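You operate a simulated robot arm through the tools that you are given. There is no shell and no other tool. Be economical: measure what you need, move in short steps, check, and stop when the job is done.

The job below is to be done with a simulated robot arm. You get a single attempt, and the scene is never put back.

TASK
Wipe the bare bladder's crown, coat it with release agent and seat the large shell over it.
Fine: rag first, then the pad; both go back. A coat counts when it lies all over at full strength: go over it till it gets no stronger. What is to be rubbed or washed off counts as gone when no trace of it is left.

Only the result counts: the job must be done as asked and must still hold three seconds after the hand-in. Knocking over, shifting, dropping, spilling or breaking anything else fails it.

THE ROBOT
A 7-joint arm with a fingered hand on a trunk, on a base that drives. Base frame: it is fixed to the floor where the robot stands at the start and does not move with it; the origin is under the middle of the robot, x ahead of it, y to its left, z up; the surface under the hand at the start is at about z = 0.7. Units: m, degrees, N and s.
With the tool pointing down near the work surface it reaches from about 0.22 to 0.78 m from the robot's upright axis, wherever it stands. Its first joint turns from -166.0 to 166.0 degrees. Places, roughly: bladder with a valve block (29x35x18 cm) [0.8, -0.4, 0.8]. Payload 4 kg.
The TCP is the grasp point between the finger pads, 0.028 m short of the fingertips. In the tool frame z runs along the fingers and y along their closing line. Largest opening 0.168 m; the body of the gripper starts 0.079 m behind the TCP. The gripper is a hand of 4 fingers: y runs from the thumb to the fingers, the wrist lies at [0, 0, -0.249] in the tool frame, and closing takes about 1.5 s.
Orientation is that of the tool frame in the base frame, as a unit quaternion [x, y, z, w]. With the fingers straight down and closing along the base's y, the tool's x points along the base's -x, its y along +y and its z along -z.

THE INTERFACE
- The arm moves only by the tool step_arm. Its argument "targets" is a list of rows, each a list of 7 numbers: the shift along the base's x, y, z in m, then the turn, a rotation vector about the base's x, y, z in degrees, then the closure, from 0 (fully open) to 1 (shut). In form: [[tx, ty, tz, wx, wy, wz, gripper], ...]. A call has 1 to 8 rows; each row is the pose to reach, as a shift and turn from the pose commanded when the call began. Each row takes 0.2 s and may step no farther than 0.05 m and 8.6 degrees from the row before; otherwise, or with a gripper value out of range, the whole call is refused. A pose out of reach is approached as far as the arm can. The call stops where the force on the tool passes 90 N (or 10 N more than at its start, if that is more) or the arm is blocked; 0.2 s more then pass. Each finger travels about 0.153 m/s and halts on what it meets, pressing with about 25 N; the grip force reading is that of the motor and also rises with nothing between the fingers. The clock runs only during rows and for 0.2 s after the last one: add rows that repeat a pose to give the fingers time. It gives the time, the measured TCP pose, the force on the tool (base axes), the opening and the grip force at its end, in the units of the frame above (readings bear some noise), with the torque about the TCP (base axes, N m) and any sound that the robot's microphone picked up.
- Cameras (640 x 400 px; columns grow to the right, rows downward): "scene" is now at [0.0036, 0.1061, 1.5034]; the picture's right is [-0.68, -0.73, 0.00], its down [-0.48, 0.45, -0.76] and it looks along [0.55, -0.51, -0.65] (base axes); focal length 248 px, centre (320, 200). "wrist" rides on the gripper at [0.06, -0.06, -0.11] in the tool frame; the picture's right is [0.71, 0.71, 0.00], its down [-0.56, 0.56, -0.61] and it looks along [-0.43, 0.43, 0.79] (tool axes); focal length 265 px, centre (320, 200). There is no depth. A picture from a camera that has moved, and an enlarged one, comes with that camera's place and axes in the base frame and with its lens.
- get_image(camera): a new picture of that camera. It takes no simulated time.
- raise_lower(by): slides the trunk up (or, below 0, down) by that many m; the arm and the scene camera ride with it, the base frame stays. It gives what a move gives, with no picture.
- roll_base(legs): drives the robot by 1 to 6 legs, each [ahead, turn to the left] in m and degrees, along the robot's own axes; the way and the turn of a leg run together, so that a leg with both is an arc; at most 1.5 m and 180 degrees a leg. The arm and the cameras ride along, it lands a little off, and it stops where it bumps. It gives what a move gives.
- hand_shape(shape): the hand has 4 fingers and takes this shape, open, in about a second: jaw (thumb against the fingers, like two jaws); tri (thumb and two fingers); tip (a fingertip pinch); poke (one finger out to press); point (the index stretched); flat (the hand flat); cup (the hand cupped); fist (a fist). The gripper value then closes the fingers along that shape, each until it touches; the sizes above hold for jaw. It gives what a move gives, with no picture.
- head_to(pan, tilt): turns the head with the scene camera to pan (to the left, within 155 degrees either way) and tilt (down, from -29 to 69), counted from straight ahead of the robot. It gives what a move gives.
- inspect(camera, box): a new picture of the part [left, top, right, bottom] of that camera's present view, enlarged. It takes no simulated time.
- hand_in(): hands the job in; it is judged then, once.

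Go step by step. Nothing tells you exact positions but the pictures and the camera data: compare them with the known pose of the tool, close in by small moves and look again before you grip or let go. The budget is 120 turns and 82 pictures, counting those below and the enlarged ones. Unless the task says otherwise, let go and move clear before handing in.

The tools are called after "Call:" by a JSON object that holds its "op" and its "data". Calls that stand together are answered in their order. step_arm: Moves the arm, as the interface text tells. Its arguments: {"type":"object","properties":{"targets":{"type":"array","items":{"type":"array","items":{"type":"number"}}}},"required":["targets"]} The other tools are called the same way: raise_lower (by) slides the trunk up or down; hand_shape (shape) gives the hand a shape; roll_base (legs) drives the base; head_to (pan, tilt) turns the head that bears the scene camera; get_image (camera) takes a picture; inspect (camera, box) takes an enlarged picture of a part of a camera's view; hand_in () hands the job in.

At the start:

```text
clock: 0.0
eef_pos: [0.3231, -0.1612, 1.1939]
tool_rot: [0.0, 1.0, 0.001, -0.001]
force: [-0.5, -0.1, -0.6]
wrist_torque: [-0.03, 0.0, 0.01]
grip_width: 0.1682
finger_force: 0.0
shape: jaw
trunk travel left (down, up): [-0.518, 0.072]
robot x, y, heading: [-0.0026, -0.0086, 0.2]
head pan, tilt: [-42.9, 40.9]
```

scene: 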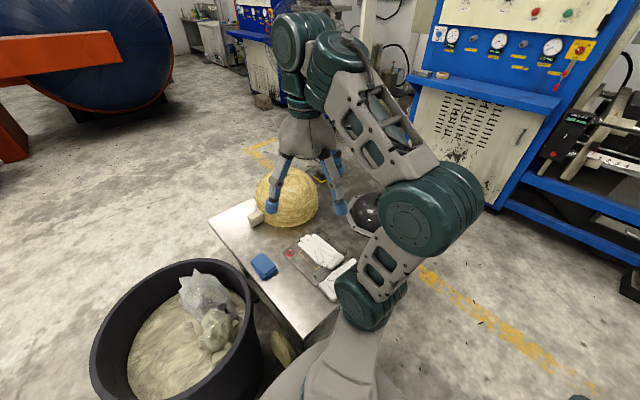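
wrist: 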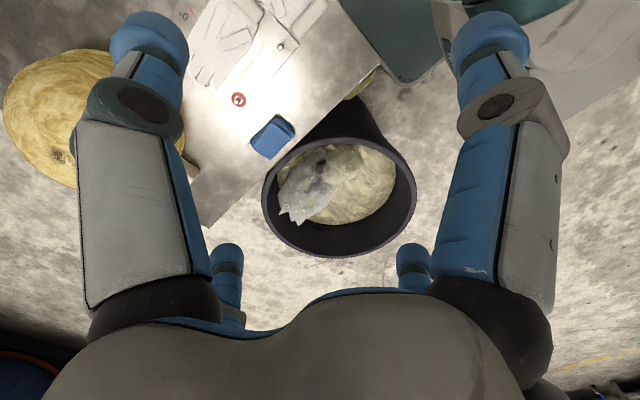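

I see a metal table with a yellow dome, a dark dome, gloves, a blue cloth and a tub; I first enlarge the table area to tell the items apart.

Call:
{"op": "inspect", "data": {"camera": "scene", "box": [200, 140, 440, 300]}}

Call:
{"op": "head_to", "data": {"pan": -55, "tilt": 50}}

Call:
{"op": "get_image", "data": {"camera": "scene"}}

```text
2.50 times, centred on (320, 220) of scene
camera zoom: at [0.0036, 0.1061, 1.5034], right [-0.68, -0.73, 0.0], down [-0.48, 0.45, -0.76], along [0.55, -0.51, -0.65], focal length 619 px, centre (320, 150)
```

zoom: 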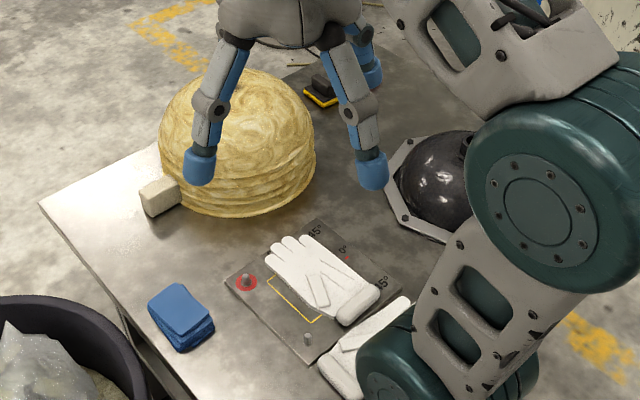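

```text
clock: 0.7
eef_pos: [0.3237, -0.1598, 1.1942]
tool_rot: [0.0, 1.0, 0.001, 0.0]
force: [0.1, -0.8, 0.8]
wrist_torque: [0.01, 0.0, 0.02]
grip_width: 0.1681
finger_force: 0.1
shape: jaw
trunk travel left (down, up): [-0.518, 0.072]
robot x, y, heading: [0.0004, -0.0021, 0.0]
head pan, tilt: [-55.0, 50.0]
```

```text
78 pictures are left
camera scene: at [-0.0141, 0.1005, 1.4906], right [-0.82, -0.57, 0.0], down [-0.44, 0.63, -0.64], along [0.37, -0.53, -0.77], focal length 248 px, centre (320, 200)
```

scene: 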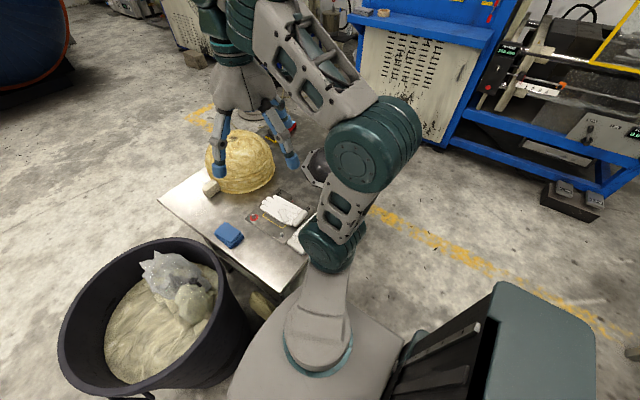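

The arm hides part of the table. I swing it to the left, staying high, to get a clear view.

Call:
{"op": "step_arm", "data": {"targets": [[0, 0.05, 0.0, 0, 0, 0, 0], [0, 0.1, 0.0, 0, 0, 0, 0], [0, 0.15, 0.0, 0, 0, 0, 0], [0, 0.2, 0.0, 0, 0, 0, 0], [0, 0.25, 0.0, 0, 0, 0, 0], [0, 0.3, 0.0, 0, 0, 0, 0], [0, 0.35, 0.0, 0, 0, 0, 0], [0, 0.4, 0.0, 0, 0, 0, 0]]}}

Call:
{"op": "head_to", "data": {"pan": -40, "tilt": 45}}

Call:
{"op": "get_image", "data": {"camera": "scene"}}

Call:
{"op": "get_image", "data": {"camera": "wrist"}}

```text
clock: 2.5
eef_pos: [0.3229, 0.2403, 1.192]
tool_rot: [0.0, 1.0, -0.001, 0.0]
force: [0.4, 0.0, 0.3]
wrist_torque: [-0.01, -0.02, -0.01]
grip_width: 0.1679
finger_force: 0.2
shape: jaw
trunk travel left (down, up): [-0.518, 0.072]
robot x, y, heading: [0.0006, 0.0004, -0.1]
head pan, tilt: [-55.0, 50.0]
```

```text
clock: 3.3
eef_pos: [0.3255, 0.2388, 1.1928]
tool_rot: [0.0, 1.0, 0.0, 0.0]
force: [0.3, 0.1, 0.7]
wrist_torque: [0.0, 0.02, 0.0]
grip_width: 0.1677
finger_force: 0.1
shape: jaw
trunk travel left (down, up): [-0.518, 0.072]
robot x, y, heading: [0.0012, -0.0011, 0.1]
head pan, tilt: [-40.0, 45.0]
```

```text
77 pictures are left
camera scene: at [0.004, 0.1113, 1.4974], right [-0.64, -0.77, 0.0], down [-0.54, 0.46, -0.71], along [0.54, -0.45, -0.71], focal length 248 px, centre (320, 200)
```

scene: 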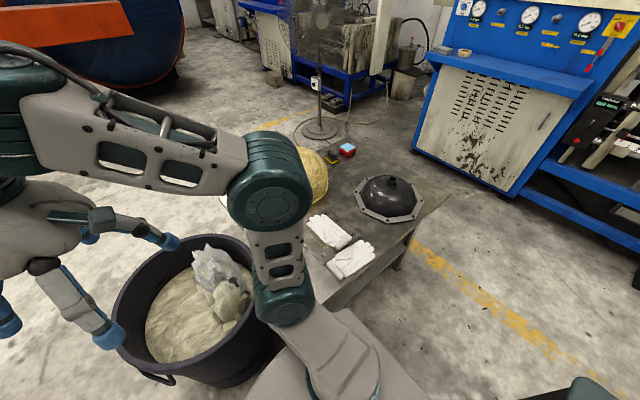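

```text
76 pictures are left
camera wrist: at [0.2638, 0.1785, 1.3017], right [-0.71, 0.71, 0.0], down [0.56, 0.56, 0.61], along [0.43, 0.43, -0.79], focal length 265 px, centre (320, 200)
```

wrist: 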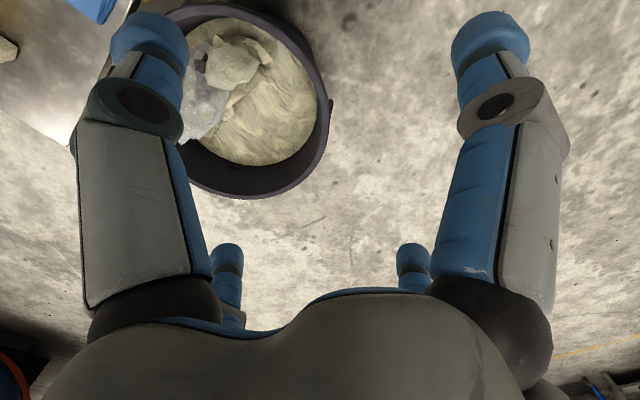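

Zooming in on the black octagonal piece and the items behind the yellow dome.

Call:
{"op": "inspect", "data": {"camera": "scene", "box": [270, 120, 450, 290]}}

Call:
{"op": "head_to", "data": {"pan": -140, "tilt": 40}}

Call:
{"op": "get_image", "data": {"camera": "scene"}}

Call:
{"op": "head_to", "data": {"pan": 70, "tilt": 35}}

Call:
{"op": "get_image", "data": {"camera": "scene"}}

```text
2.35 times, centred on (360, 205) of scene
camera zoom: at [0.004, 0.1113, 1.4974], right [-0.64, -0.77, 0.0], down [-0.54, 0.46, -0.71], along [0.54, -0.45, -0.71], focal length 583 px, centre (226, 188)
```

zoom: 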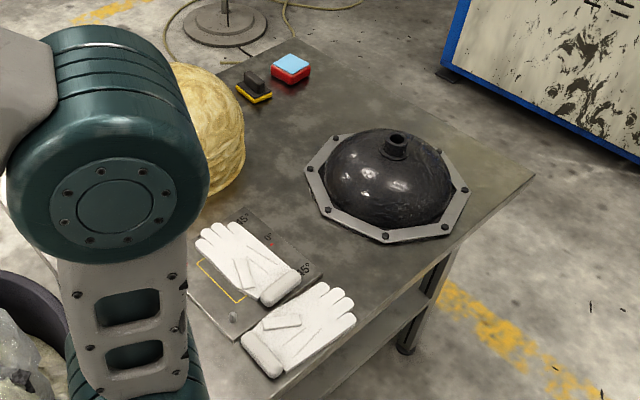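

```text
clock: 5.1
eef_pos: [0.3242, 0.2392, 1.1929]
tool_rot: [0.0, 1.0, 0.0, 0.0]
force: [0.9, 0.1, 0.5]
wrist_torque: [-0.01, 0.0, -0.03]
grip_width: 0.1679
finger_force: 0.0
shape: jaw
trunk travel left (down, up): [-0.518, 0.072]
robot x, y, heading: [-0.002, 0.0, -0.0]
head pan, tilt: [-140.0, 40.0]
```

```text
74 pictures are left
camera scene: at [-0.1234, 0.1091, 1.5047], right [-0.64, 0.77, 0.0], down [0.49, 0.41, -0.77], along [-0.59, -0.49, -0.64], focal length 248 px, centre (320, 200)
```

scene: 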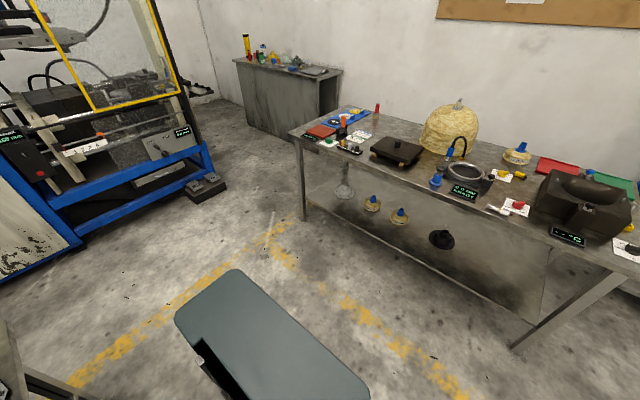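

```text
clock: 8.1
eef_pos: [0.3258, 0.2382, 1.1931]
tool_rot: [0.0, 1.0, 0.0, -0.001]
force: [0.3, 0.0, 0.3]
wrist_torque: [-0.03, 0.01, -0.01]
grip_width: 0.1677
finger_force: 0.1
shape: jaw
trunk travel left (down, up): [-0.518, 0.072]
robot x, y, heading: [0.0008, -0.003, 0.1]
head pan, tilt: [70.0, 35.0]
```

```text
73 pictures are left
camera scene: at [-0.0281, 0.2465, 1.5122], right [0.94, -0.34, 0.0], down [-0.2, -0.54, -0.82], along [0.28, 0.77, -0.57], focal length 248 px, centre (320, 200)
```

scene: 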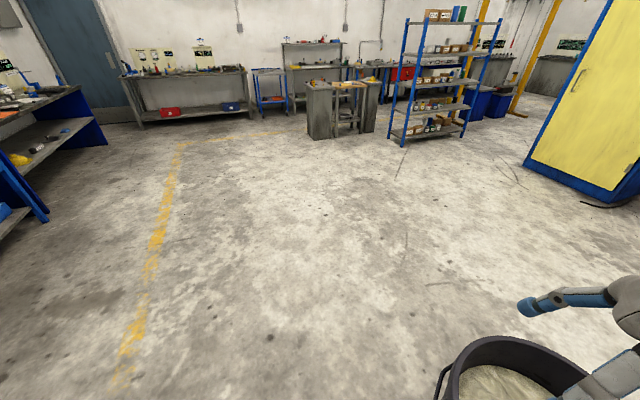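

I'll bring the hand back over the table to look with the wrist camera, going high.

Call:
{"op": "step_arm", "data": {"targets": [[0, -0.05, 0.0, 0, 0, 0, 0], [0, -0.1, 0.0, 0, 0, 0, 0], [0, -0.15, 0.0, 0, 0, 0, 0], [0, -0.2, 0.0, 0, 0, 0, 0], [0, -0.25, 0.0, 0, 0, 0, 0], [0, -0.3, 0.0, 0, 0, 0, 0], [0, -0.35, 0.0, 0, 0, 0, 0], [0, -0.4, 0.0, 0, 0, 0, 0]]}}

Call:
{"op": "step_arm", "data": {"targets": [[0.02, -0.045, 0.0, 0, 0, 0, 0], [0.04, -0.09, 0.0, 0, 0, 0, 0], [0.06, -0.135, 0.0, 0, 0, 0, 0], [0.08, -0.18, 0.0, 0, 0, 0, 0], [0.1, -0.22, 0.0, 0, 0, 0, 0], [0.12, -0.26, 0.0, 0, 0, 0, 0], [0.14, -0.3, 0.0, 0, 0, 0, 0]]}}

Call:
{"op": "get_image", "data": {"camera": "wrist"}}

Call:
{"op": "head_to", "data": {"pan": -30, "tilt": 50}}

Call:
{"op": "get_image", "data": {"camera": "scene"}}

```text
clock: 9.9
eef_pos: [0.3236, -0.1597, 1.1923]
tool_rot: [0.0, 1.0, 0.0, 0.0]
force: [0.4, -0.3, -0.4]
wrist_torque: [0.02, 0.0, 0.0]
grip_width: 0.168
finger_force: 0.1
shape: jaw
trunk travel left (down, up): [-0.518, 0.072]
robot x, y, heading: [0.0002, 0.0008, 0.0]
head pan, tilt: [70.0, 35.0]
```

```text
clock: 11.5
eef_pos: [0.4073, -0.3847, 1.1815]
tool_rot: [0.0, 1.0, 0.0, 0.0]
force: [0.0, 0.8, 0.7]
wrist_torque: [-0.03, 0.03, 0.01]
grip_width: 0.168
finger_force: 0.0
shape: jaw
out of reach, approached as far as the arm can: row 5, 6, 7
trunk travel left (down, up): [-0.518, 0.072]
robot x, y, heading: [-0.0012, -0.0007, -0.3]
head pan, tilt: [70.0, 35.0]
```

```text
72 pictures are left
camera wrist: at [0.3462, -0.4461, 1.2904], right [-0.71, 0.71, 0.0], down [0.56, 0.56, 0.61], along [0.43, 0.43, -0.79], focal length 265 px, centre (320, 200)
```

wrist: 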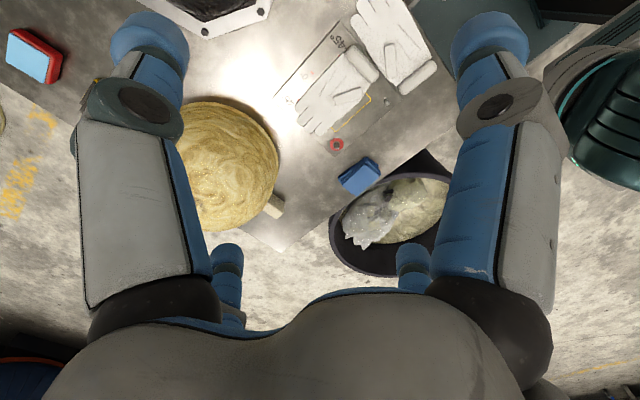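

```text
clock: 13.3
eef_pos: [0.4074, -0.3862, 1.182]
tool_rot: [0.001, 1.0, 0.0, -0.001]
force: [0.2, 0.3, 0.1]
wrist_torque: [0.01, 0.0, 0.0]
grip_width: 0.1677
finger_force: 0.1
shape: jaw
trunk travel left (down, up): [-0.518, 0.072]
robot x, y, heading: [0.0004, -0.0019, 0.2]
head pan, tilt: [-30.0, 50.0]
```

```text
71 pictures are left
camera scene: at [0.0084, 0.125, 1.4905], right [-0.5, -0.87, 0.0], down [-0.66, 0.38, -0.64], along [0.56, -0.32, -0.77], focal length 248 px, centre (320, 200)
```

scene: 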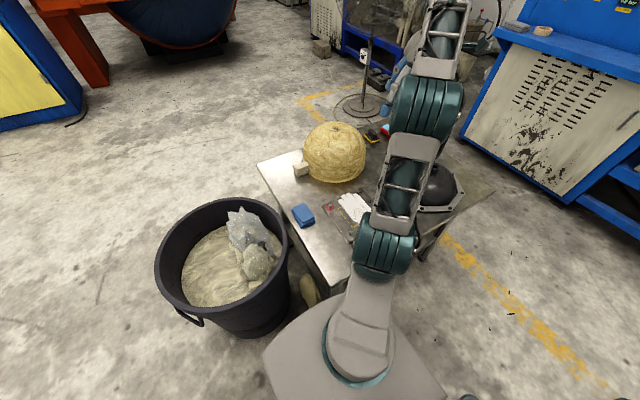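

Let me enlarge the wrist view and the scene view to identify the yellow dome, the block and the small items.

Call:
{"op": "inspect", "data": {"camera": "wrist", "box": [160, 70, 420, 260]}}

Call:
{"op": "inspect", "data": {"camera": "wrist", "box": [0, 0, 300, 130]}}

Call:
{"op": "inspect", "data": {"camera": "scene", "box": [250, 100, 410, 320]}}

```text
2.11 times, centred on (290, 165) of wrist
camera zoom: at [0.3458, -0.4463, 1.2904], right [-0.71, 0.71, 0.0], down [0.56, 0.56, 0.61], along [0.43, 0.43, -0.79], focal length 559 px, centre (383, 274)
```

zoom: 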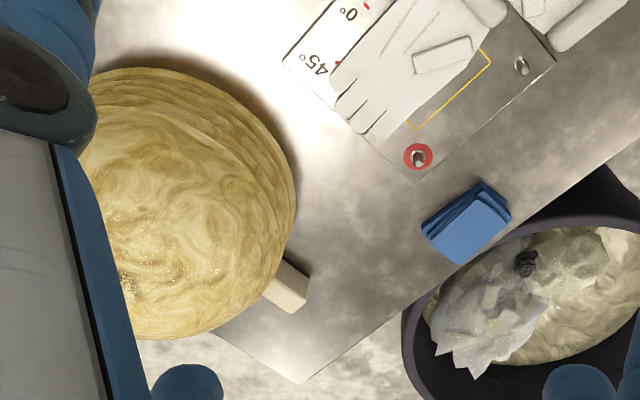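

```text
2.13 times, centred on (150, 65) of wrist
camera zoom: at [0.3458, -0.4463, 1.2904], right [-0.71, 0.71, 0.0], down [0.56, 0.56, 0.61], along [0.43, 0.43, -0.79], focal length 566 px, centre (683, 488)
```

zoom: 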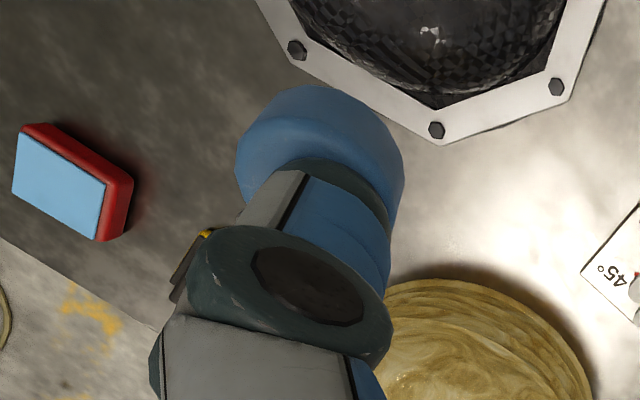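

```text
1.82 times, centred on (330, 210) of scene
camera zoom: at [0.0084, 0.125, 1.4905], right [-0.5, -0.87, 0.0], down [-0.66, 0.38, -0.64], along [0.56, -0.32, -0.77], focal length 450 px, centre (302, 182)
```

zoom: 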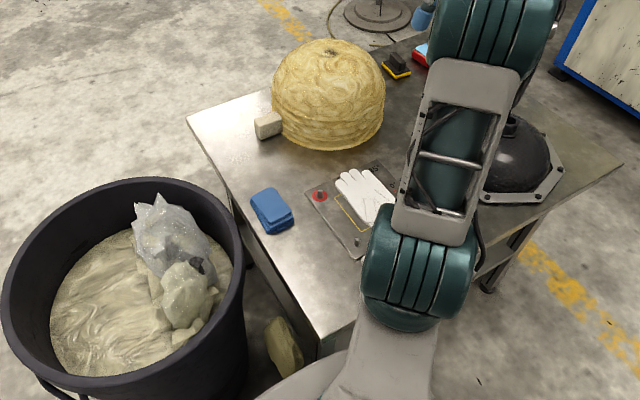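

The crown has a dark spot, and something tan lies on the shelf under the table. I look closer at both and at the black dome.

Call:
{"op": "inspect", "data": {"camera": "scene", "box": [295, 110, 375, 190]}}

Call:
{"op": "inspect", "data": {"camera": "scene", "box": [270, 240, 350, 320]}}

```text
5.00 times, centred on (335, 150) of scene
camera zoom: at [0.0084, 0.125, 1.4905], right [-0.5, -0.87, 0.0], down [-0.66, 0.38, -0.64], along [0.56, -0.32, -0.77], focal length 1238 px, centre (245, 450)
```

zoom: 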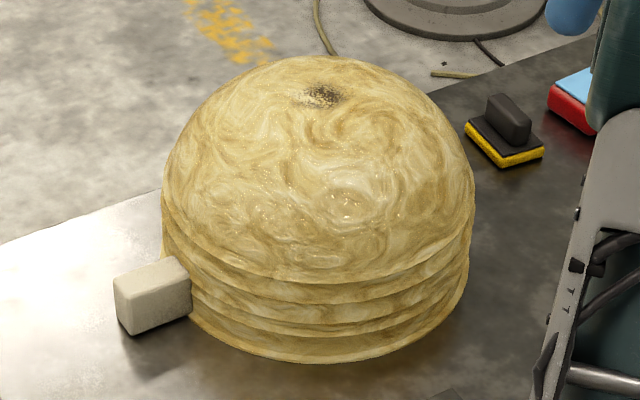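

```text
5.00 times, centred on (310, 280) of scene
camera zoom: at [0.0084, 0.125, 1.4905], right [-0.5, -0.87, 0.0], down [-0.66, 0.38, -0.64], along [0.56, -0.32, -0.77], focal length 1238 px, centre (370, -200)
```

zoom: 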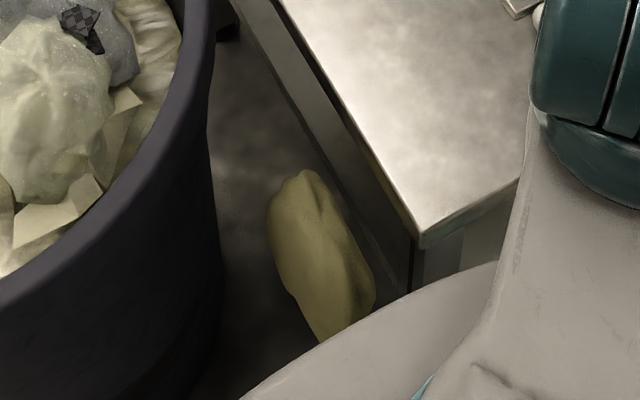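

The soiled yellow dome with the beige block matches the 29x35x18 bladder. The large shell may be on the bench behind to the right, so I zoom there.

Call:
{"op": "head_to", "data": {"pan": -140, "tilt": 35}}

Call:
{"op": "inspect", "data": {"camera": "scene", "box": [280, 60, 640, 285]}}

Call:
{"op": "head_to", "data": {"pan": -90, "tilt": 35}}

Call:
{"op": "get_image", "data": {"camera": "scene"}}

Call:
{"op": "head_to", "data": {"pan": 140, "tilt": 35}}

Call:
{"op": "get_image", "data": {"camera": "scene"}}

Call:
{"op": "head_to", "data": {"pan": 10, "tilt": 35}}

Call:
{"op": "get_image", "data": {"camera": "scene"}}

```text
clock: 15.2
eef_pos: [0.4064, -0.385, 1.1821]
tool_rot: [0.0, 1.0, -0.001, -0.001]
force: [-1.0, -0.7, -0.5]
wrist_torque: [0.0, -0.01, -0.02]
grip_width: 0.168
finger_force: 0.0
shape: jaw
trunk travel left (down, up): [-0.518, 0.072]
robot x, y, heading: [0.0012, -0.0004, -0.1]
head pan, tilt: [-140.0, 35.0]
```

```text
1.78 times, centred on (460, 172) of scene
camera zoom: at [-0.1257, 0.1069, 1.5122], right [-0.64, 0.77, 0.0], down [0.44, 0.37, -0.82], along [-0.63, -0.53, -0.57], focal length 440 px, centre (71, 249)
```

zoom: 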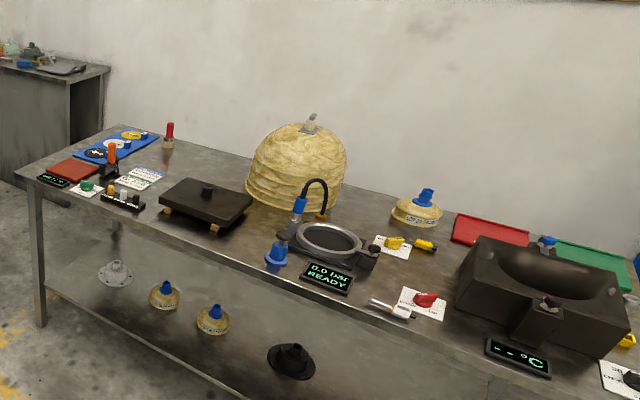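

```text
clock: 16.3
eef_pos: [0.406, -0.385, 1.1822]
tool_rot: [0.0, 1.0, 0.0, 0.0]
force: [-0.6, 0.6, -0.5]
wrist_torque: [-0.03, 0.01, 0.0]
grip_width: 0.168
finger_force: 0.1
shape: jaw
trunk travel left (down, up): [-0.518, 0.072]
robot x, y, heading: [-0.005, 0.001, 0.1]
head pan, tilt: [-90.0, 35.0]
```

```text
64 pictures are left
camera scene: at [-0.0583, 0.0754, 1.5122], right [-1.0, 0.0, 0.0], down [0.0, 0.57, -0.82], along [0.0, -0.82, -0.57], focal length 248 px, centre (320, 200)
```

scene: 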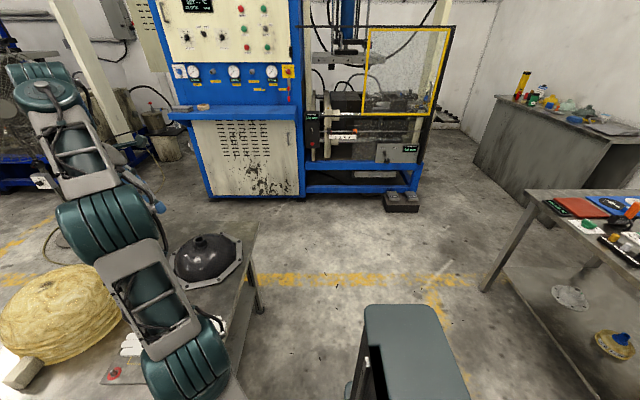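

```text
clock: 19.6
eef_pos: [0.4068, -0.3847, 1.1811]
tool_rot: [0.0, 1.0, 0.0, 0.0]
force: [-0.1, -0.2, 0.2]
wrist_torque: [0.02, -0.01, 0.04]
grip_width: 0.1681
finger_force: 0.0
shape: jaw
trunk travel left (down, up): [-0.518, 0.072]
robot x, y, heading: [-0.0003, 0.0034, -0.1]
head pan, tilt: [140.0, 35.0]
```

```text
63 pictures are left
camera scene: at [-0.1257, 0.2201, 1.5123], right [0.64, 0.77, 0.0], down [0.44, -0.37, -0.82], along [-0.63, 0.53, -0.57], focal length 248 px, centre (320, 200)
```

scene: 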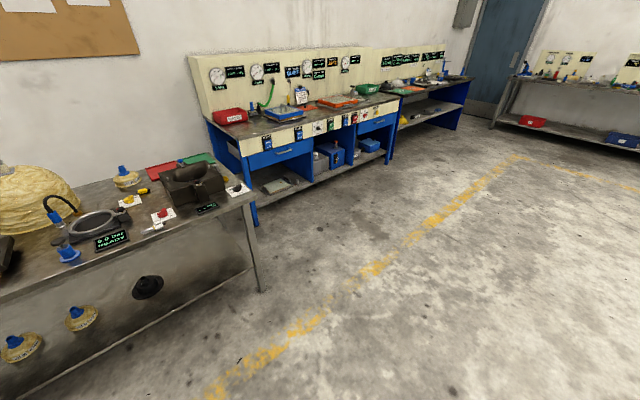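

```text
clock: 21.7
eef_pos: [0.4065, -0.3859, 1.181]
tool_rot: [0.0, 1.0, 0.0, 0.0]
force: [0.0, 0.4, 0.0]
wrist_torque: [0.03, -0.01, -0.03]
grip_width: 0.1681
finger_force: 0.0
shape: jaw
trunk travel left (down, up): [-0.518, 0.072]
robot x, y, heading: [0.0031, -0.002, -0.0]
head pan, tilt: [10.0, 35.0]
```

```text
62 pictures are left
camera scene: at [0.0284, 0.1788, 1.5123], right [0.17, -0.98, 0.0], down [-0.56, -0.1, -0.82], along [0.81, 0.14, -0.57], focal length 248 px, centre (320, 200)
```

scene: 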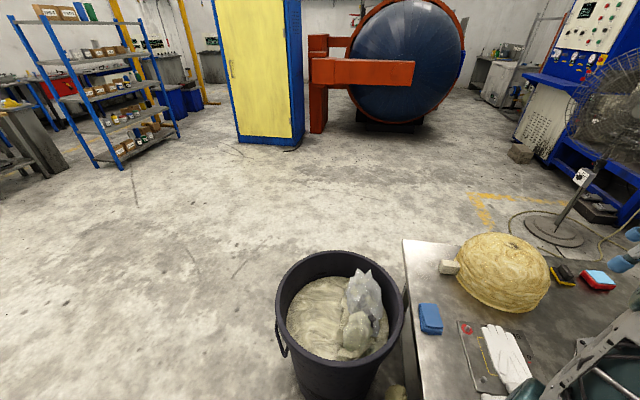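

The bench behind holds a big yellow dome with a top handle, plus small ones with blue grips. I zoom in on it, and on the tools on the near table.

Call:
{"op": "inspect", "data": {"camera": "scene", "box": [430, 220, 640, 350]}}

Call:
{"op": "head_to", "data": {"pan": -145, "tilt": 30}}

Call:
{"op": "inspect", "data": {"camera": "scene", "box": [340, 70, 500, 170]}}

```text
3.05 times, centred on (535, 285) of scene
camera zoom: at [0.0284, 0.1788, 1.5123], right [0.17, -0.98, 0.0], down [-0.56, -0.1, -0.82], along [0.81, 0.14, -0.57], focal length 755 px, centre (-335, -59)
```

zoom: 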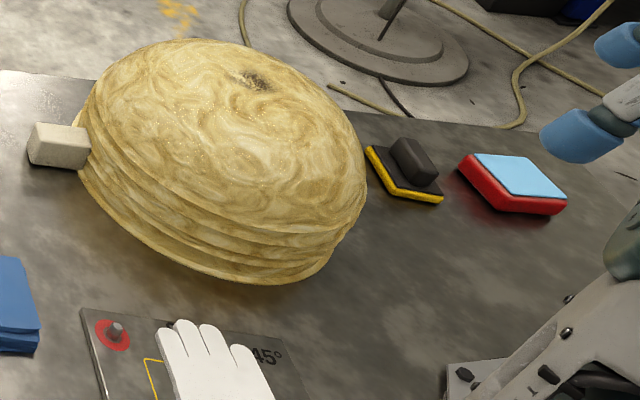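

```text
clock: 24.1
eef_pos: [0.4063, -0.3859, 1.1805]
tool_rot: [0.0, 1.0, -0.001, 0.0]
force: [-0.1, -0.1, 0.3]
wrist_torque: [-0.02, 0.04, 0.04]
grip_width: 0.1677
finger_force: 0.0
shape: jaw
trunk travel left (down, up): [-0.518, 0.072]
robot x, y, heading: [-0.0006, -0.0021, -0.1]
head pan, tilt: [-145.0, 30.0]
```

```text
4.00 times, centred on (420, 120) of scene
camera zoom: at [-0.1323, 0.1116, 1.52], right [-0.57, 0.82, 0.0], down [0.41, 0.29, -0.87], along [-0.71, -0.5, -0.5], focal length 991 px, centre (-80, 520)
```

zoom: 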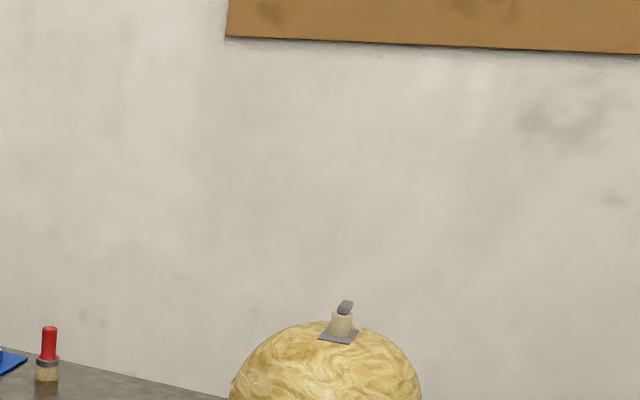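

Call:
{"op": "inspect", "data": {"camera": "scene", "box": [370, 130, 490, 230]}}

```text
4.00 times, centred on (430, 180) of scene
camera zoom: at [-0.1323, 0.1116, 1.52], right [-0.57, 0.82, 0.0], down [0.41, 0.29, -0.87], along [-0.71, -0.5, -0.5], focal length 991 px, centre (-120, 280)
```

zoom: 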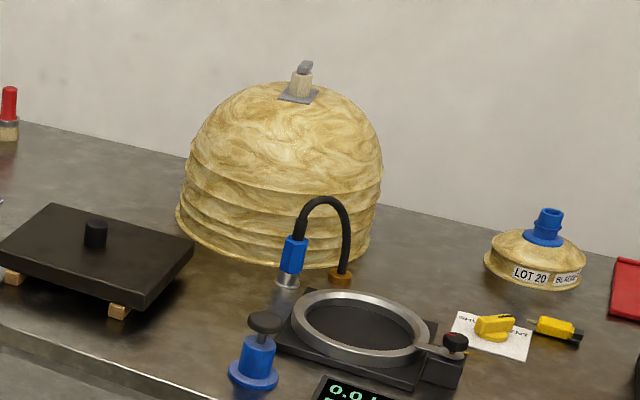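

Yellow pieces on the other bench are labelled bladders, so the black octagonal dome may be the shell. I turn the hand to view and measure it.

Call:
{"op": "step_arm", "data": {"targets": [[-0.02, -0.01, 0, 0, 0, -8.5, 0], [-0.04, -0.02, 0, 0, 0, -17, 0], [-0.06, -0.02, 0, 0, 0, -25.5, 0], [-0.08, -0.03, 0, 0, 0, -34, 0], [-0.1, -0.04, 0, 0, 0, -42.5, 0], [-0.12, -0.04, 0, 0, 0, -51, 0], [-0.14, -0.05, 0, 0, 0, -59.5, 0], [-0.16, -0.05, 0, 0, 0, -68, 0]]}}

Call:
{"op": "step_arm", "data": {"targets": [[0, 0, 0, 0, 0, -8.5, 0], [0, 0, 0, 0, 0, -17, 0], [0, 0, 0, 0, 0, -22, 0]]}}

Call:
{"op": "get_image", "data": {"camera": "wrist"}}

```text
clock: 25.9
eef_pos: [0.2463, -0.438, 1.1806]
tool_rot: [0.561, 0.828, 0.0, 0.0]
force: [-0.6, 0.3, -0.3]
wrist_torque: [0.04, -0.01, 0.0]
grip_width: 0.1679
finger_force: 0.0
shape: jaw
trunk travel left (down, up): [-0.518, 0.072]
robot x, y, heading: [0.0007, -0.0024, -0.1]
head pan, tilt: [-145.0, 30.0]
```

```text
clock: 26.7
eef_pos: [0.2461, -0.4379, 1.1807]
tool_rot: [0.707, 0.707, 0.001, 0.0]
force: [-0.6, -0.5, 0.3]
wrist_torque: [-0.02, 0.02, 0.02]
grip_width: 0.1681
finger_force: 0.0
shape: jaw
trunk travel left (down, up): [-0.518, 0.072]
robot x, y, heading: [0.0001, 0.0021, -0.0]
head pan, tilt: [-145.0, 30.0]
```

```text
58 pictures are left
camera wrist: at [0.1858, -0.3786, 1.2895], right [0.71, 0.71, 0.0], down [0.56, -0.56, 0.61], along [0.43, -0.44, -0.79], focal length 265 px, centre (320, 200)
```

wrist: 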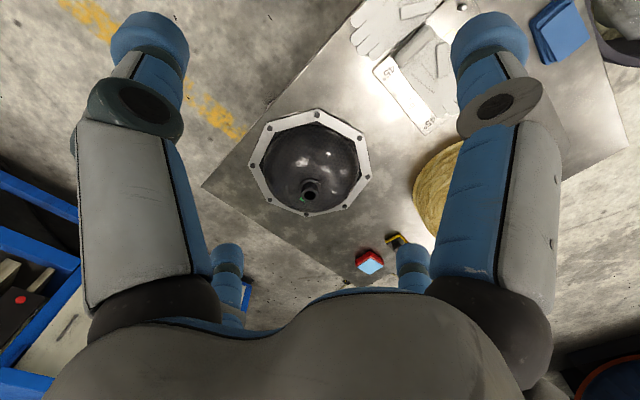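

Sizes do not let the black dome fit over the yellow one, so I back off to see below the table and search for the shell.

Call:
{"op": "roll_base", "data": {"legs": [[-0.6, 0]]}}

Call:
{"op": "head_to", "data": {"pan": -25, "tilt": 40}}

Call:
{"op": "get_image", "data": {"camera": "scene"}}

Call:
{"op": "head_to", "data": {"pan": -150, "tilt": 45}}

Call:
{"op": "get_image", "data": {"camera": "scene"}}

```text
clock: 30.2
eef_pos: [-0.372, -0.437, 1.1811]
tool_rot: [0.709, 0.705, 0.0, 0.0]
force: [-0.1, -0.3, -1.1]
wrist_torque: [0.02, 0.04, 0.0]
grip_width: 0.168
finger_force: 0.0
shape: jaw
trunk travel left (down, up): [-0.518, 0.072]
robot x, y, heading: [-0.6147, 0.0025, -0.4]
head pan, tilt: [-145.0, 30.0]
```

```text
clock: 32.2
eef_pos: [-0.3712, -0.4377, 1.1813]
tool_rot: [0.71, 0.704, 0.0, -0.001]
force: [-0.6, 0.1, -0.8]
wrist_torque: [-0.04, 0.0, -0.01]
grip_width: 0.1679
finger_force: 0.0
shape: jaw
trunk travel left (down, up): [-0.518, 0.072]
robot x, y, heading: [-0.6145, 0.0034, -0.4]
head pan, tilt: [-25.0, 40.0]
```

```text
57 pictures are left
camera scene: at [-0.5942, 0.1296, 1.5047], right [-0.43, -0.9, 0.0], down [-0.58, 0.28, -0.77], along [0.69, -0.33, -0.64], focal length 248 px, centre (320, 200)
```

scene: 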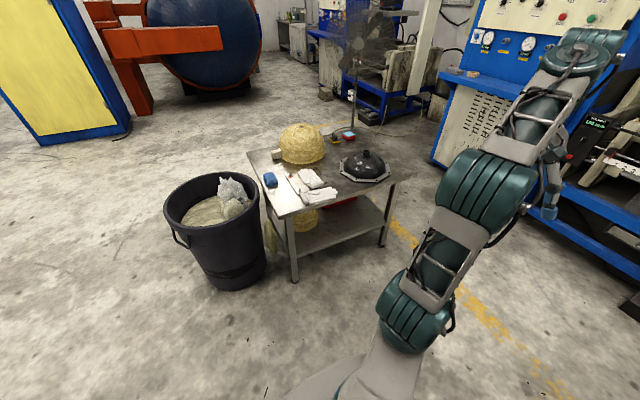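

```text
clock: 34.2
eef_pos: [-0.3701, -0.4378, 1.1817]
tool_rot: [0.709, 0.705, 0.0, 0.001]
force: [-0.7, 0.5, 0.1]
wrist_torque: [0.0, -0.01, -0.03]
grip_width: 0.1679
finger_force: 0.1
shape: jaw
trunk travel left (down, up): [-0.518, 0.072]
robot x, y, heading: [-0.6118, 0.0032, -0.4]
head pan, tilt: [-150.0, 45.0]
```

```text
56 pictures are left
camera scene: at [-0.7416, 0.1259, 1.4974], right [-0.49, 0.87, 0.0], down [0.61, 0.35, -0.71], along [-0.61, -0.35, -0.71], focal length 248 px, centre (320, 200)
```

scene: 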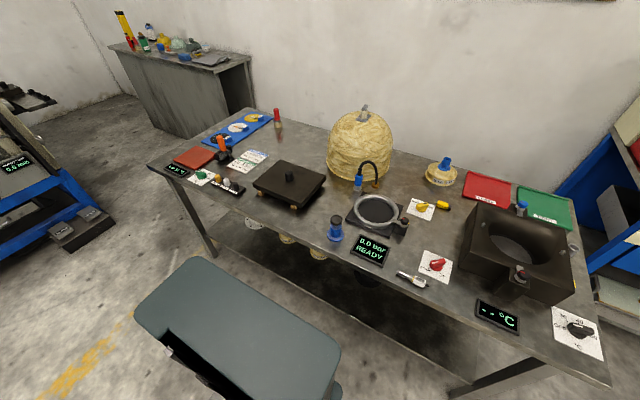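

There is a yellow dome and a red item on the lower shelf of the table. I look closer.

Call:
{"op": "raise_lower", "data": {"by": -0.35}}

Call:
{"op": "head_to", "data": {"pan": -20, "tilt": 30}}

Call:
{"op": "get_image", "data": {"camera": "scene"}}

Call:
{"op": "inspect", "data": {"camera": "scene", "box": [240, 120, 440, 290]}}

```text
clock: 37.6
eef_pos: [-0.3697, -0.4381, 0.8302]
tool_rot: [0.71, 0.704, 0.0, -0.001]
force: [0.3, 0.0, 0.4]
wrist_torque: [0.01, 0.01, -0.03]
grip_width: 0.168
finger_force: 0.1
shape: jaw
trunk travel left (down, up): [-0.168, 0.422]
robot x, y, heading: [-0.6118, 0.0048, -0.3]
head pan, tilt: [-150.0, 45.0]
```

```text
clock: 39.8
eef_pos: [-0.3694, -0.4377, 0.8299]
tool_rot: [0.709, 0.705, 0.0, 0.0]
force: [0.3, -0.1, 0.0]
wrist_torque: [-0.02, -0.01, 0.04]
grip_width: 0.168
finger_force: 0.1
shape: jaw
trunk travel left (down, up): [-0.168, 0.422]
robot x, y, heading: [-0.6119, 0.002, -0.2]
head pan, tilt: [-20.0, 30.0]
```

```text
55 pictures are left
camera scene: at [-0.5862, 0.1346, 1.17], right [-0.35, -0.94, 0.0], down [-0.47, 0.17, -0.87], along [0.81, -0.3, -0.5], focal length 248 px, centre (320, 200)
```

scene: 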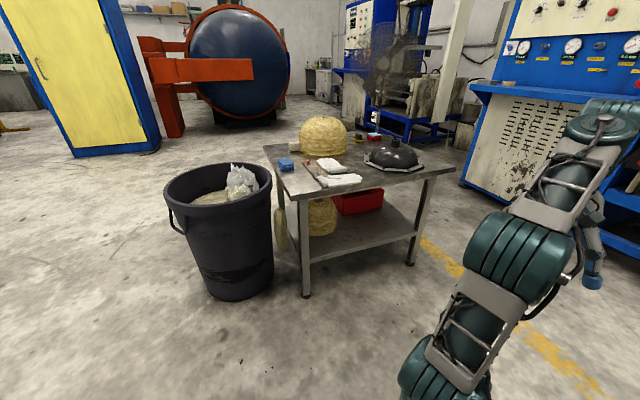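

```text
2.35 times, centred on (340, 205) of scene
camera zoom: at [-0.5862, 0.1346, 1.17], right [-0.35, -0.94, 0.0], down [-0.47, 0.17, -0.87], along [0.81, -0.3, -0.5], focal length 583 px, centre (273, 188)
```

zoom: 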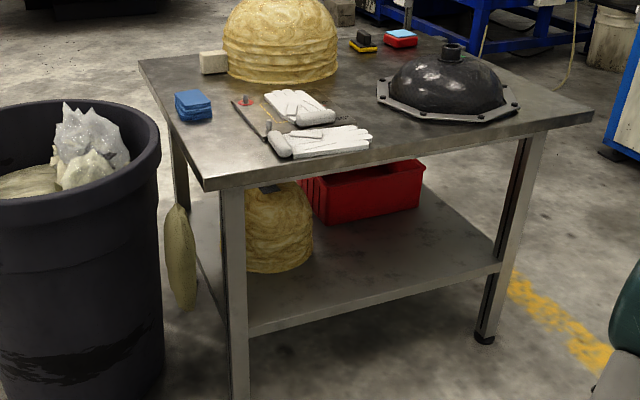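

A smaller yellow dome with a dark piece on top stands on the lower shelf; I compare it closely with the one on the rear bench.

Call:
{"op": "inspect", "data": {"camera": "scene", "box": [290, 180, 390, 250]}}

Call:
{"op": "head_to", "data": {"pan": -150, "tilt": 20}}

Call:
{"op": "get_image", "data": {"camera": "scene"}}

Call:
{"op": "inspect", "data": {"camera": "scene", "box": [290, 80, 490, 280]}}

```text
5.71 times, centred on (340, 215) of scene
camera zoom: at [-0.5862, 0.1346, 1.17], right [-0.35, -0.94, 0.0], down [-0.47, 0.17, -0.87], along [0.81, -0.3, -0.5], focal length 1415 px, centre (206, 114)
```

zoom: 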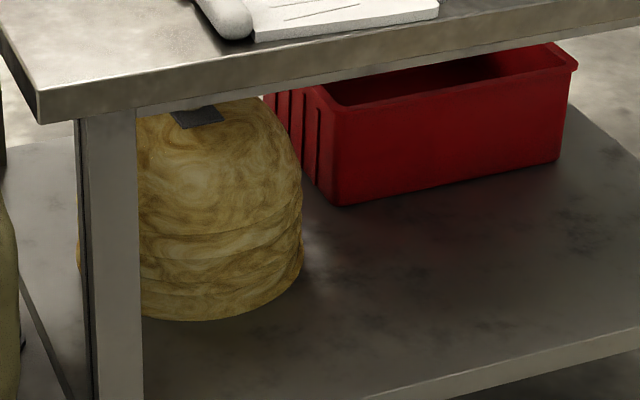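

```text
clock: 41.9
eef_pos: [-0.3699, -0.438, 0.8316]
tool_rot: [0.71, 0.704, 0.0, 0.0]
force: [-0.6, 0.1, -0.7]
wrist_torque: [0.01, -0.02, 0.02]
grip_width: 0.1681
finger_force: 0.1
shape: jaw
trunk travel left (down, up): [-0.168, 0.422]
robot x, y, heading: [-0.6124, -0.0005, -0.2]
head pan, tilt: [-150.0, 20.0]
```

```text
52 pictures are left
camera scene: at [-0.7519, 0.1201, 1.1861], right [-0.49, 0.87, 0.0], down [0.3, 0.17, -0.94], along [-0.82, -0.46, -0.34], focal length 248 px, centre (320, 200)
```

scene: 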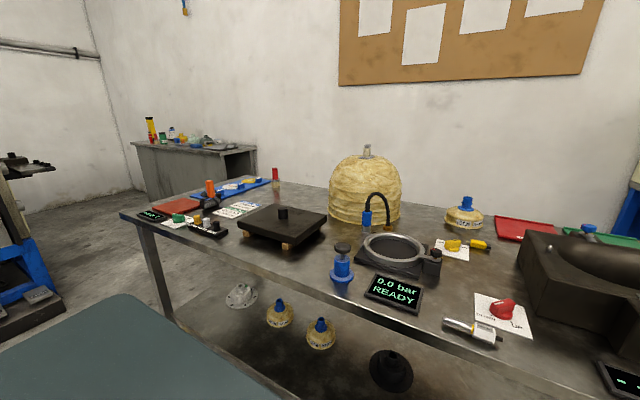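

```text
2.00 times, centred on (390, 180) of scene
camera zoom: at [-0.7519, 0.1201, 1.1861], right [-0.49, 0.87, 0.0], down [0.3, 0.17, -0.94], along [-0.82, -0.46, -0.34], focal length 495 px, centre (180, 240)
```

zoom: 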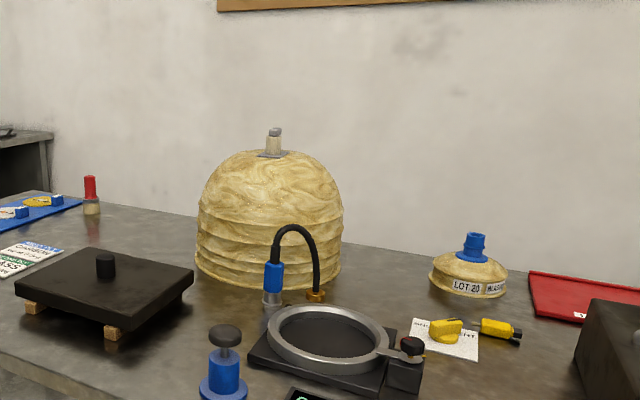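

The yellow dome with a top handle on the rear bench is the large shell (a smaller one is under the table), and the table's soiled yellow dome is the bladder. From here it's out of reach, so I raise the trunk and drive round to the table's far side.

Call:
{"op": "raise_lower", "data": {"by": 0.35}}

Call:
{"op": "roll_base", "data": {"legs": [[0, 52], [1.3, 0], [0, -52], [1.15, 0], [0, -90], [0.9, 0]]}}

Call:
{"op": "head_to", "data": {"pan": -70, "tilt": 50}}

Call:
{"op": "get_image", "data": {"camera": "scene"}}

```text
clock: 45.3
eef_pos: [-0.3716, -0.4384, 1.1797]
tool_rot: [0.71, 0.704, 0.0, -0.001]
force: [0.2, 0.9, -0.2]
wrist_torque: [-0.01, 0.01, 0.0]
grip_width: 0.1677
finger_force: 0.0
shape: jaw
trunk travel left (down, up): [-0.518, 0.072]
robot x, y, heading: [-0.6121, 0.0023, -0.4]
head pan, tilt: [-150.0, 20.0]
```

```text
clock: 70.2
eef_pos: [0.9073, -0.1348, 1.1809]
tool_rot: [1.0, -0.012, 0.0, -0.001]
force: [-0.9, -0.2, -0.6]
wrist_torque: [-0.03, 0.05, 0.04]
grip_width: 0.168
finger_force: 0.1
shape: jaw
trunk travel left (down, up): [-0.518, 0.072]
robot x, y, heading: [1.3553, 0.1022, -91.6]
head pan, tilt: [-150.0, 20.0]
```

```text
clock: 71.7
eef_pos: [0.9082, -0.1334, 1.1805]
tool_rot: [1.0, -0.012, 0.0, 0.0]
force: [-0.2, 0.0, -0.1]
wrist_torque: [-0.01, -0.01, 0.02]
grip_width: 0.168
finger_force: 0.1
shape: jaw
trunk travel left (down, up): [-0.518, 0.072]
robot x, y, heading: [1.3553, 0.1057, -91.4]
head pan, tilt: [-70.0, 50.0]
```

```text
50 pictures are left
camera scene: at [1.4445, 0.1346, 1.4905], right [-0.32, 0.95, 0.0], down [0.73, 0.24, -0.64], along [-0.61, -0.2, -0.77], focal length 248 px, centre (320, 200)
```

scene: 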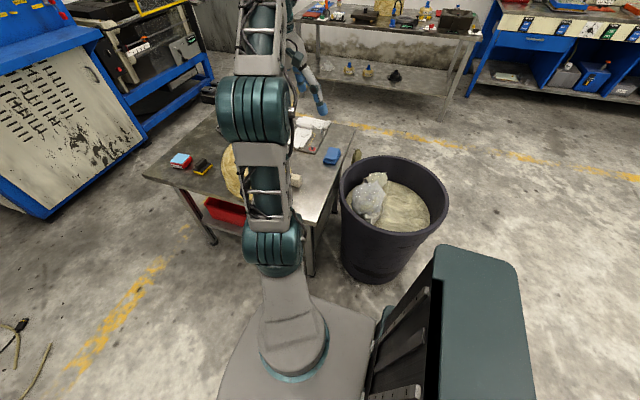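

Good view; I drive on a bit and turn to face the table.

Call:
{"op": "roll_base", "data": {"legs": [[0.34, 0], [0, -88], [0.08, 0]]}}

Call:
{"op": "head_to", "data": {"pan": 0, "tilt": 55}}

Call:
{"op": "get_image", "data": {"camera": "scene"}}

Call:
{"op": "get_image", "data": {"camera": "wrist"}}

```text
clock: 78.4
eef_pos: [1.0171, 0.1973, 1.1797]
tool_rot: [-0.707, 0.707, 0.0, 0.001]
force: [0.1, 0.3, 0.2]
wrist_torque: [0.01, -0.02, 0.01]
grip_width: 0.168
finger_force: 0.1
shape: jaw
trunk travel left (down, up): [-0.518, 0.072]
robot x, y, heading: [1.2661, -0.244, 180.0]
head pan, tilt: [-70.0, 50.0]
```

```text
clock: 79.8
eef_pos: [1.0169, 0.1981, 1.1807]
tool_rot: [-0.707, 0.707, 0.0, 0.0]
force: [0.4, -0.7, 0.7]
wrist_torque: [0.03, -0.01, -0.03]
grip_width: 0.1681
finger_force: 0.0
shape: jaw
trunk travel left (down, up): [-0.518, 0.072]
robot x, y, heading: [1.2623, -0.2403, 179.9]
head pan, tilt: [0.0, 55.0]
```

```text
49 pictures are left
camera scene: at [1.2538, -0.4031, 1.484], right [0.0, 1.0, 0.0], down [0.82, 0.0, -0.57], along [-0.57, 0.0, -0.82], focal length 248 px, centre (320, 200)
```

scene: 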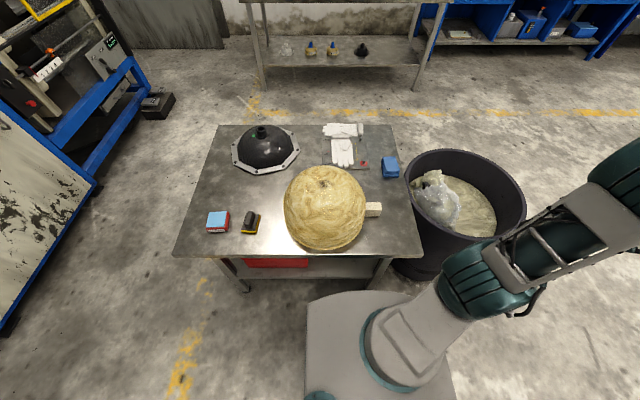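

```text
48 pictures are left
camera wrist: at [1.0778, 0.1369, 1.2894], right [-0.71, -0.71, 0.0], down [-0.56, 0.56, 0.61], along [-0.43, 0.43, -0.79], focal length 265 px, centre (320, 200)
```

wrist: 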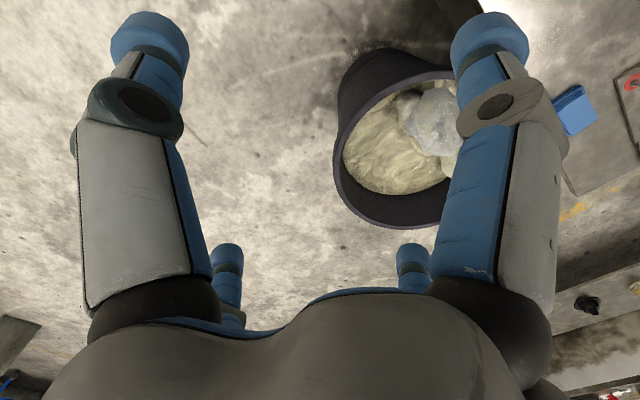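

Everything is in clear view from this side. I enlarge for exact positions of rag, pads and bladder.

Call:
{"op": "inspect", "data": {"camera": "scene", "box": [180, 140, 420, 260]}}

Call:
{"op": "inspect", "data": {"camera": "scene", "box": [200, 200, 270, 245]}}

Call:
{"op": "inspect", "data": {"camera": "scene", "box": [360, 145, 410, 185]}}

```text
2.67 times, centred on (300, 200) of scene
camera zoom: at [1.2538, -0.4031, 1.484], right [0.0, 1.0, 0.0], down [0.82, 0.0, -0.57], along [-0.57, 0.0, -0.82], focal length 660 px, centre (373, 200)
```

zoom: 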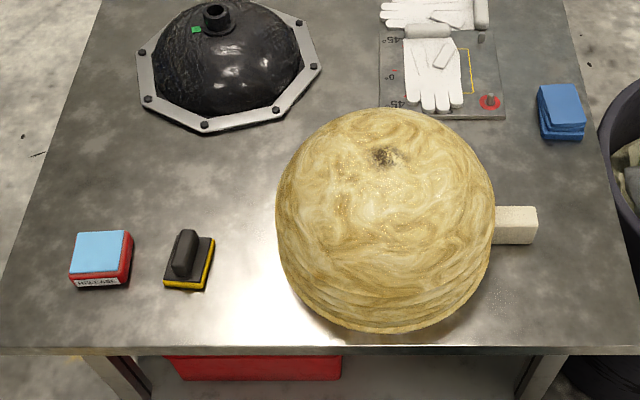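

```text
8.89 times, centred on (235, 222) of scene
camera zoom: at [1.2538, -0.4031, 1.484], right [0.0, 1.0, 0.0], down [0.82, 0.0, -0.57], along [-0.57, 0.0, -0.82], focal length 2201 px, centre (1076, 0)
```

zoom: 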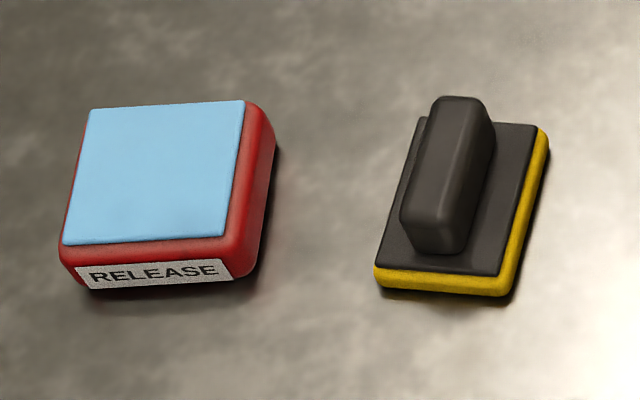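

```text
10.00 times, centred on (385, 165) of scene
camera zoom: at [1.2538, -0.4031, 1.484], right [0.0, 1.0, 0.0], down [0.82, 0.0, -0.57], along [-0.57, 0.0, -0.82], focal length 2477 px, centre (-330, 550)
```

zoom: 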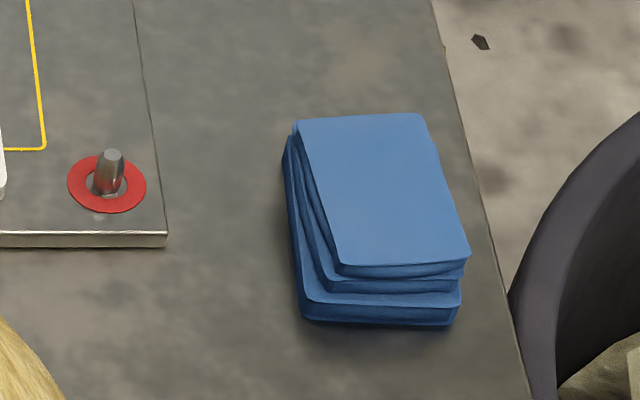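

The red block is labelled RELEASE; the rag is the folded blue cloth at about (0.553, -0.111). I bring the hand round and over the rag.

Call:
{"op": "step_arm", "data": {"targets": [[-0.03, -0.03, -0.01, 0, 0, 8.5, 0], [-0.06, -0.06, -0.02, 0, 0, 17, 0], [-0.09, -0.09, -0.03, 0, 0, 25.5, 0], [-0.12, -0.13, -0.04, 0, 0, 34, 0], [-0.15, -0.17, -0.05, 0, 0, 42.5, 0], [-0.18, -0.2, -0.06, 0, 0, 51, 0], [-0.21, -0.23, -0.07, 0, 0, 59.5, 0], [-0.24, -0.26, -0.08, 0, 0, 68, 0]]}}

Call:
{"op": "step_arm", "data": {"targets": [[-0.035, -0.01, -0.03, 0, 0, 8, 0], [-0.07, -0.02, -0.06, 0, 0, 16, 0], [-0.105, -0.03, -0.09, 0, 0, 22, 0], [-0.14, -0.04, -0.12, 0, 0, 22, 0], [-0.175, -0.045, -0.15, 0, 0, 22, 0], [-0.21, -0.05, -0.18, 0, 0, 22, 0]]}}

Call:
{"op": "get_image", "data": {"camera": "wrist"}}

```text
refused: row 4 steps farther than a row can; nothing moved
```

```text
clock: 81.2
eef_pos: [0.8039, 0.148, 1.0013]
tool_rot: [0.829, -0.559, 0.0, 0.0]
force: [0.0, 0.0, -0.2]
wrist_torque: [-0.04, -0.02, 0.0]
grip_width: 0.1681
finger_force: 0.0
shape: jaw
trunk travel left (down, up): [-0.518, 0.072]
robot x, y, heading: [1.266, -0.2405, 180.2]
head pan, tilt: [0.0, 55.0]
```

```text
44 pictures are left
camera wrist: at [0.8828, 0.1139, 1.1099], right [-0.39, -0.92, 0.0], down [-0.73, 0.31, 0.61], along [-0.57, 0.24, -0.79], focal length 265 px, centre (320, 200)
```

wrist: 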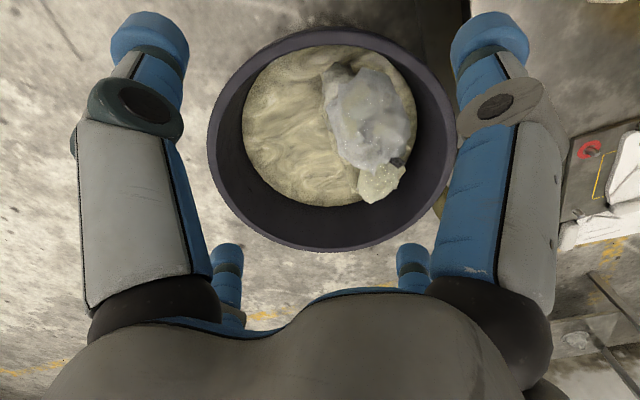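

Call:
{"op": "step_arm", "data": {"targets": [[-0.025, -0.031, 0, 0, 0, 8.5, 0], [-0.05, -0.062, 0, 0, 0, 17, 0], [-0.075, -0.093, 0, 0, 0, 25.5, 0], [-0.1, -0.124, 0, 0, 0, 34, 0], [-0.125, -0.155, 0, 0, 0, 42.5, 0], [-0.15, -0.186, 0, 0, 0, 51, 0], [-0.175, -0.217, 0, 0, 0, 59.5, 0], [-0.2, -0.248, 0, 0, 0, 68, 0]]}}

Call:
{"op": "step_arm", "data": {"targets": [[-0.02, -0.003, -0.04, 0, 0, 0, 0], [-0.04, -0.006, -0.08, 0, 0, 0, 0], [-0.05, -0.01, -0.12, 0, 0, 0, 0]]}}

Call:
{"op": "get_image", "data": {"camera": "wrist"}}

Call:
{"op": "inspect", "data": {"camera": "scene", "box": [320, 100, 480, 200]}}

```text
clock: 83.0
eef_pos: [0.6057, -0.1051, 1.0009]
tool_rot: [1.0, 0.002, 0.0, 0.0]
force: [-0.1, -0.6, 0.1]
wrist_torque: [0.03, 0.03, -0.04]
grip_width: 0.1681
finger_force: 0.0
shape: jaw
trunk travel left (down, up): [-0.518, 0.072]
robot x, y, heading: [1.2618, -0.2421, 180.1]
head pan, tilt: [0.0, 55.0]
```

```text
clock: 83.8
eef_pos: [0.5536, -0.1112, 0.8793]
tool_rot: [1.0, 0.0, 0.0, 0.0]
force: [0.1, 0.1, -0.8]
wrist_torque: [0.01, 0.01, 0.03]
grip_width: 0.1682
finger_force: 0.1
shape: jaw
trunk travel left (down, up): [-0.518, 0.072]
robot x, y, heading: [1.2595, -0.2416, 180.3]
head pan, tilt: [0.0, 55.0]
```

```text
43 pictures are left
camera wrist: at [0.614, -0.0514, 0.989], right [0.71, -0.71, 0.0], down [-0.56, -0.56, 0.61], along [-0.43, -0.43, -0.79], focal length 265 px, centre (320, 200)
```

wrist: 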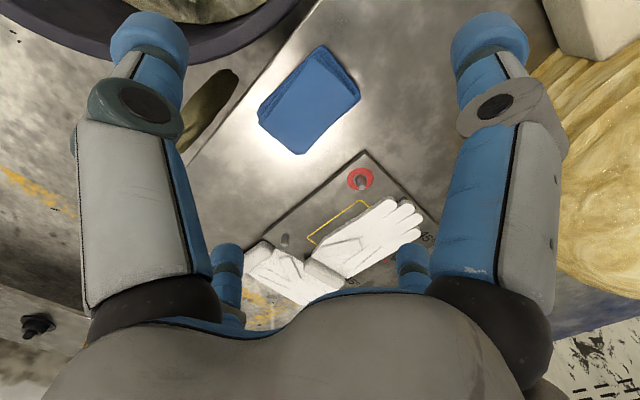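

```text
4.00 times, centred on (400, 150) of scene
camera zoom: at [1.2535, -0.4034, 1.484], right [0.0, 1.0, 0.0], down [0.82, 0.0, -0.57], along [-0.57, 0.0, -0.82], focal length 991 px, centre (0, 400)
```

zoom: 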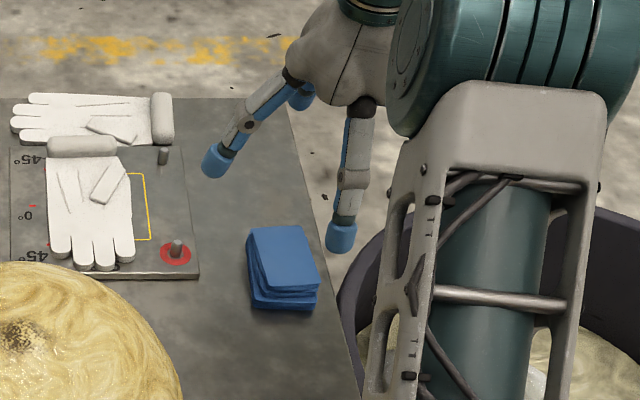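

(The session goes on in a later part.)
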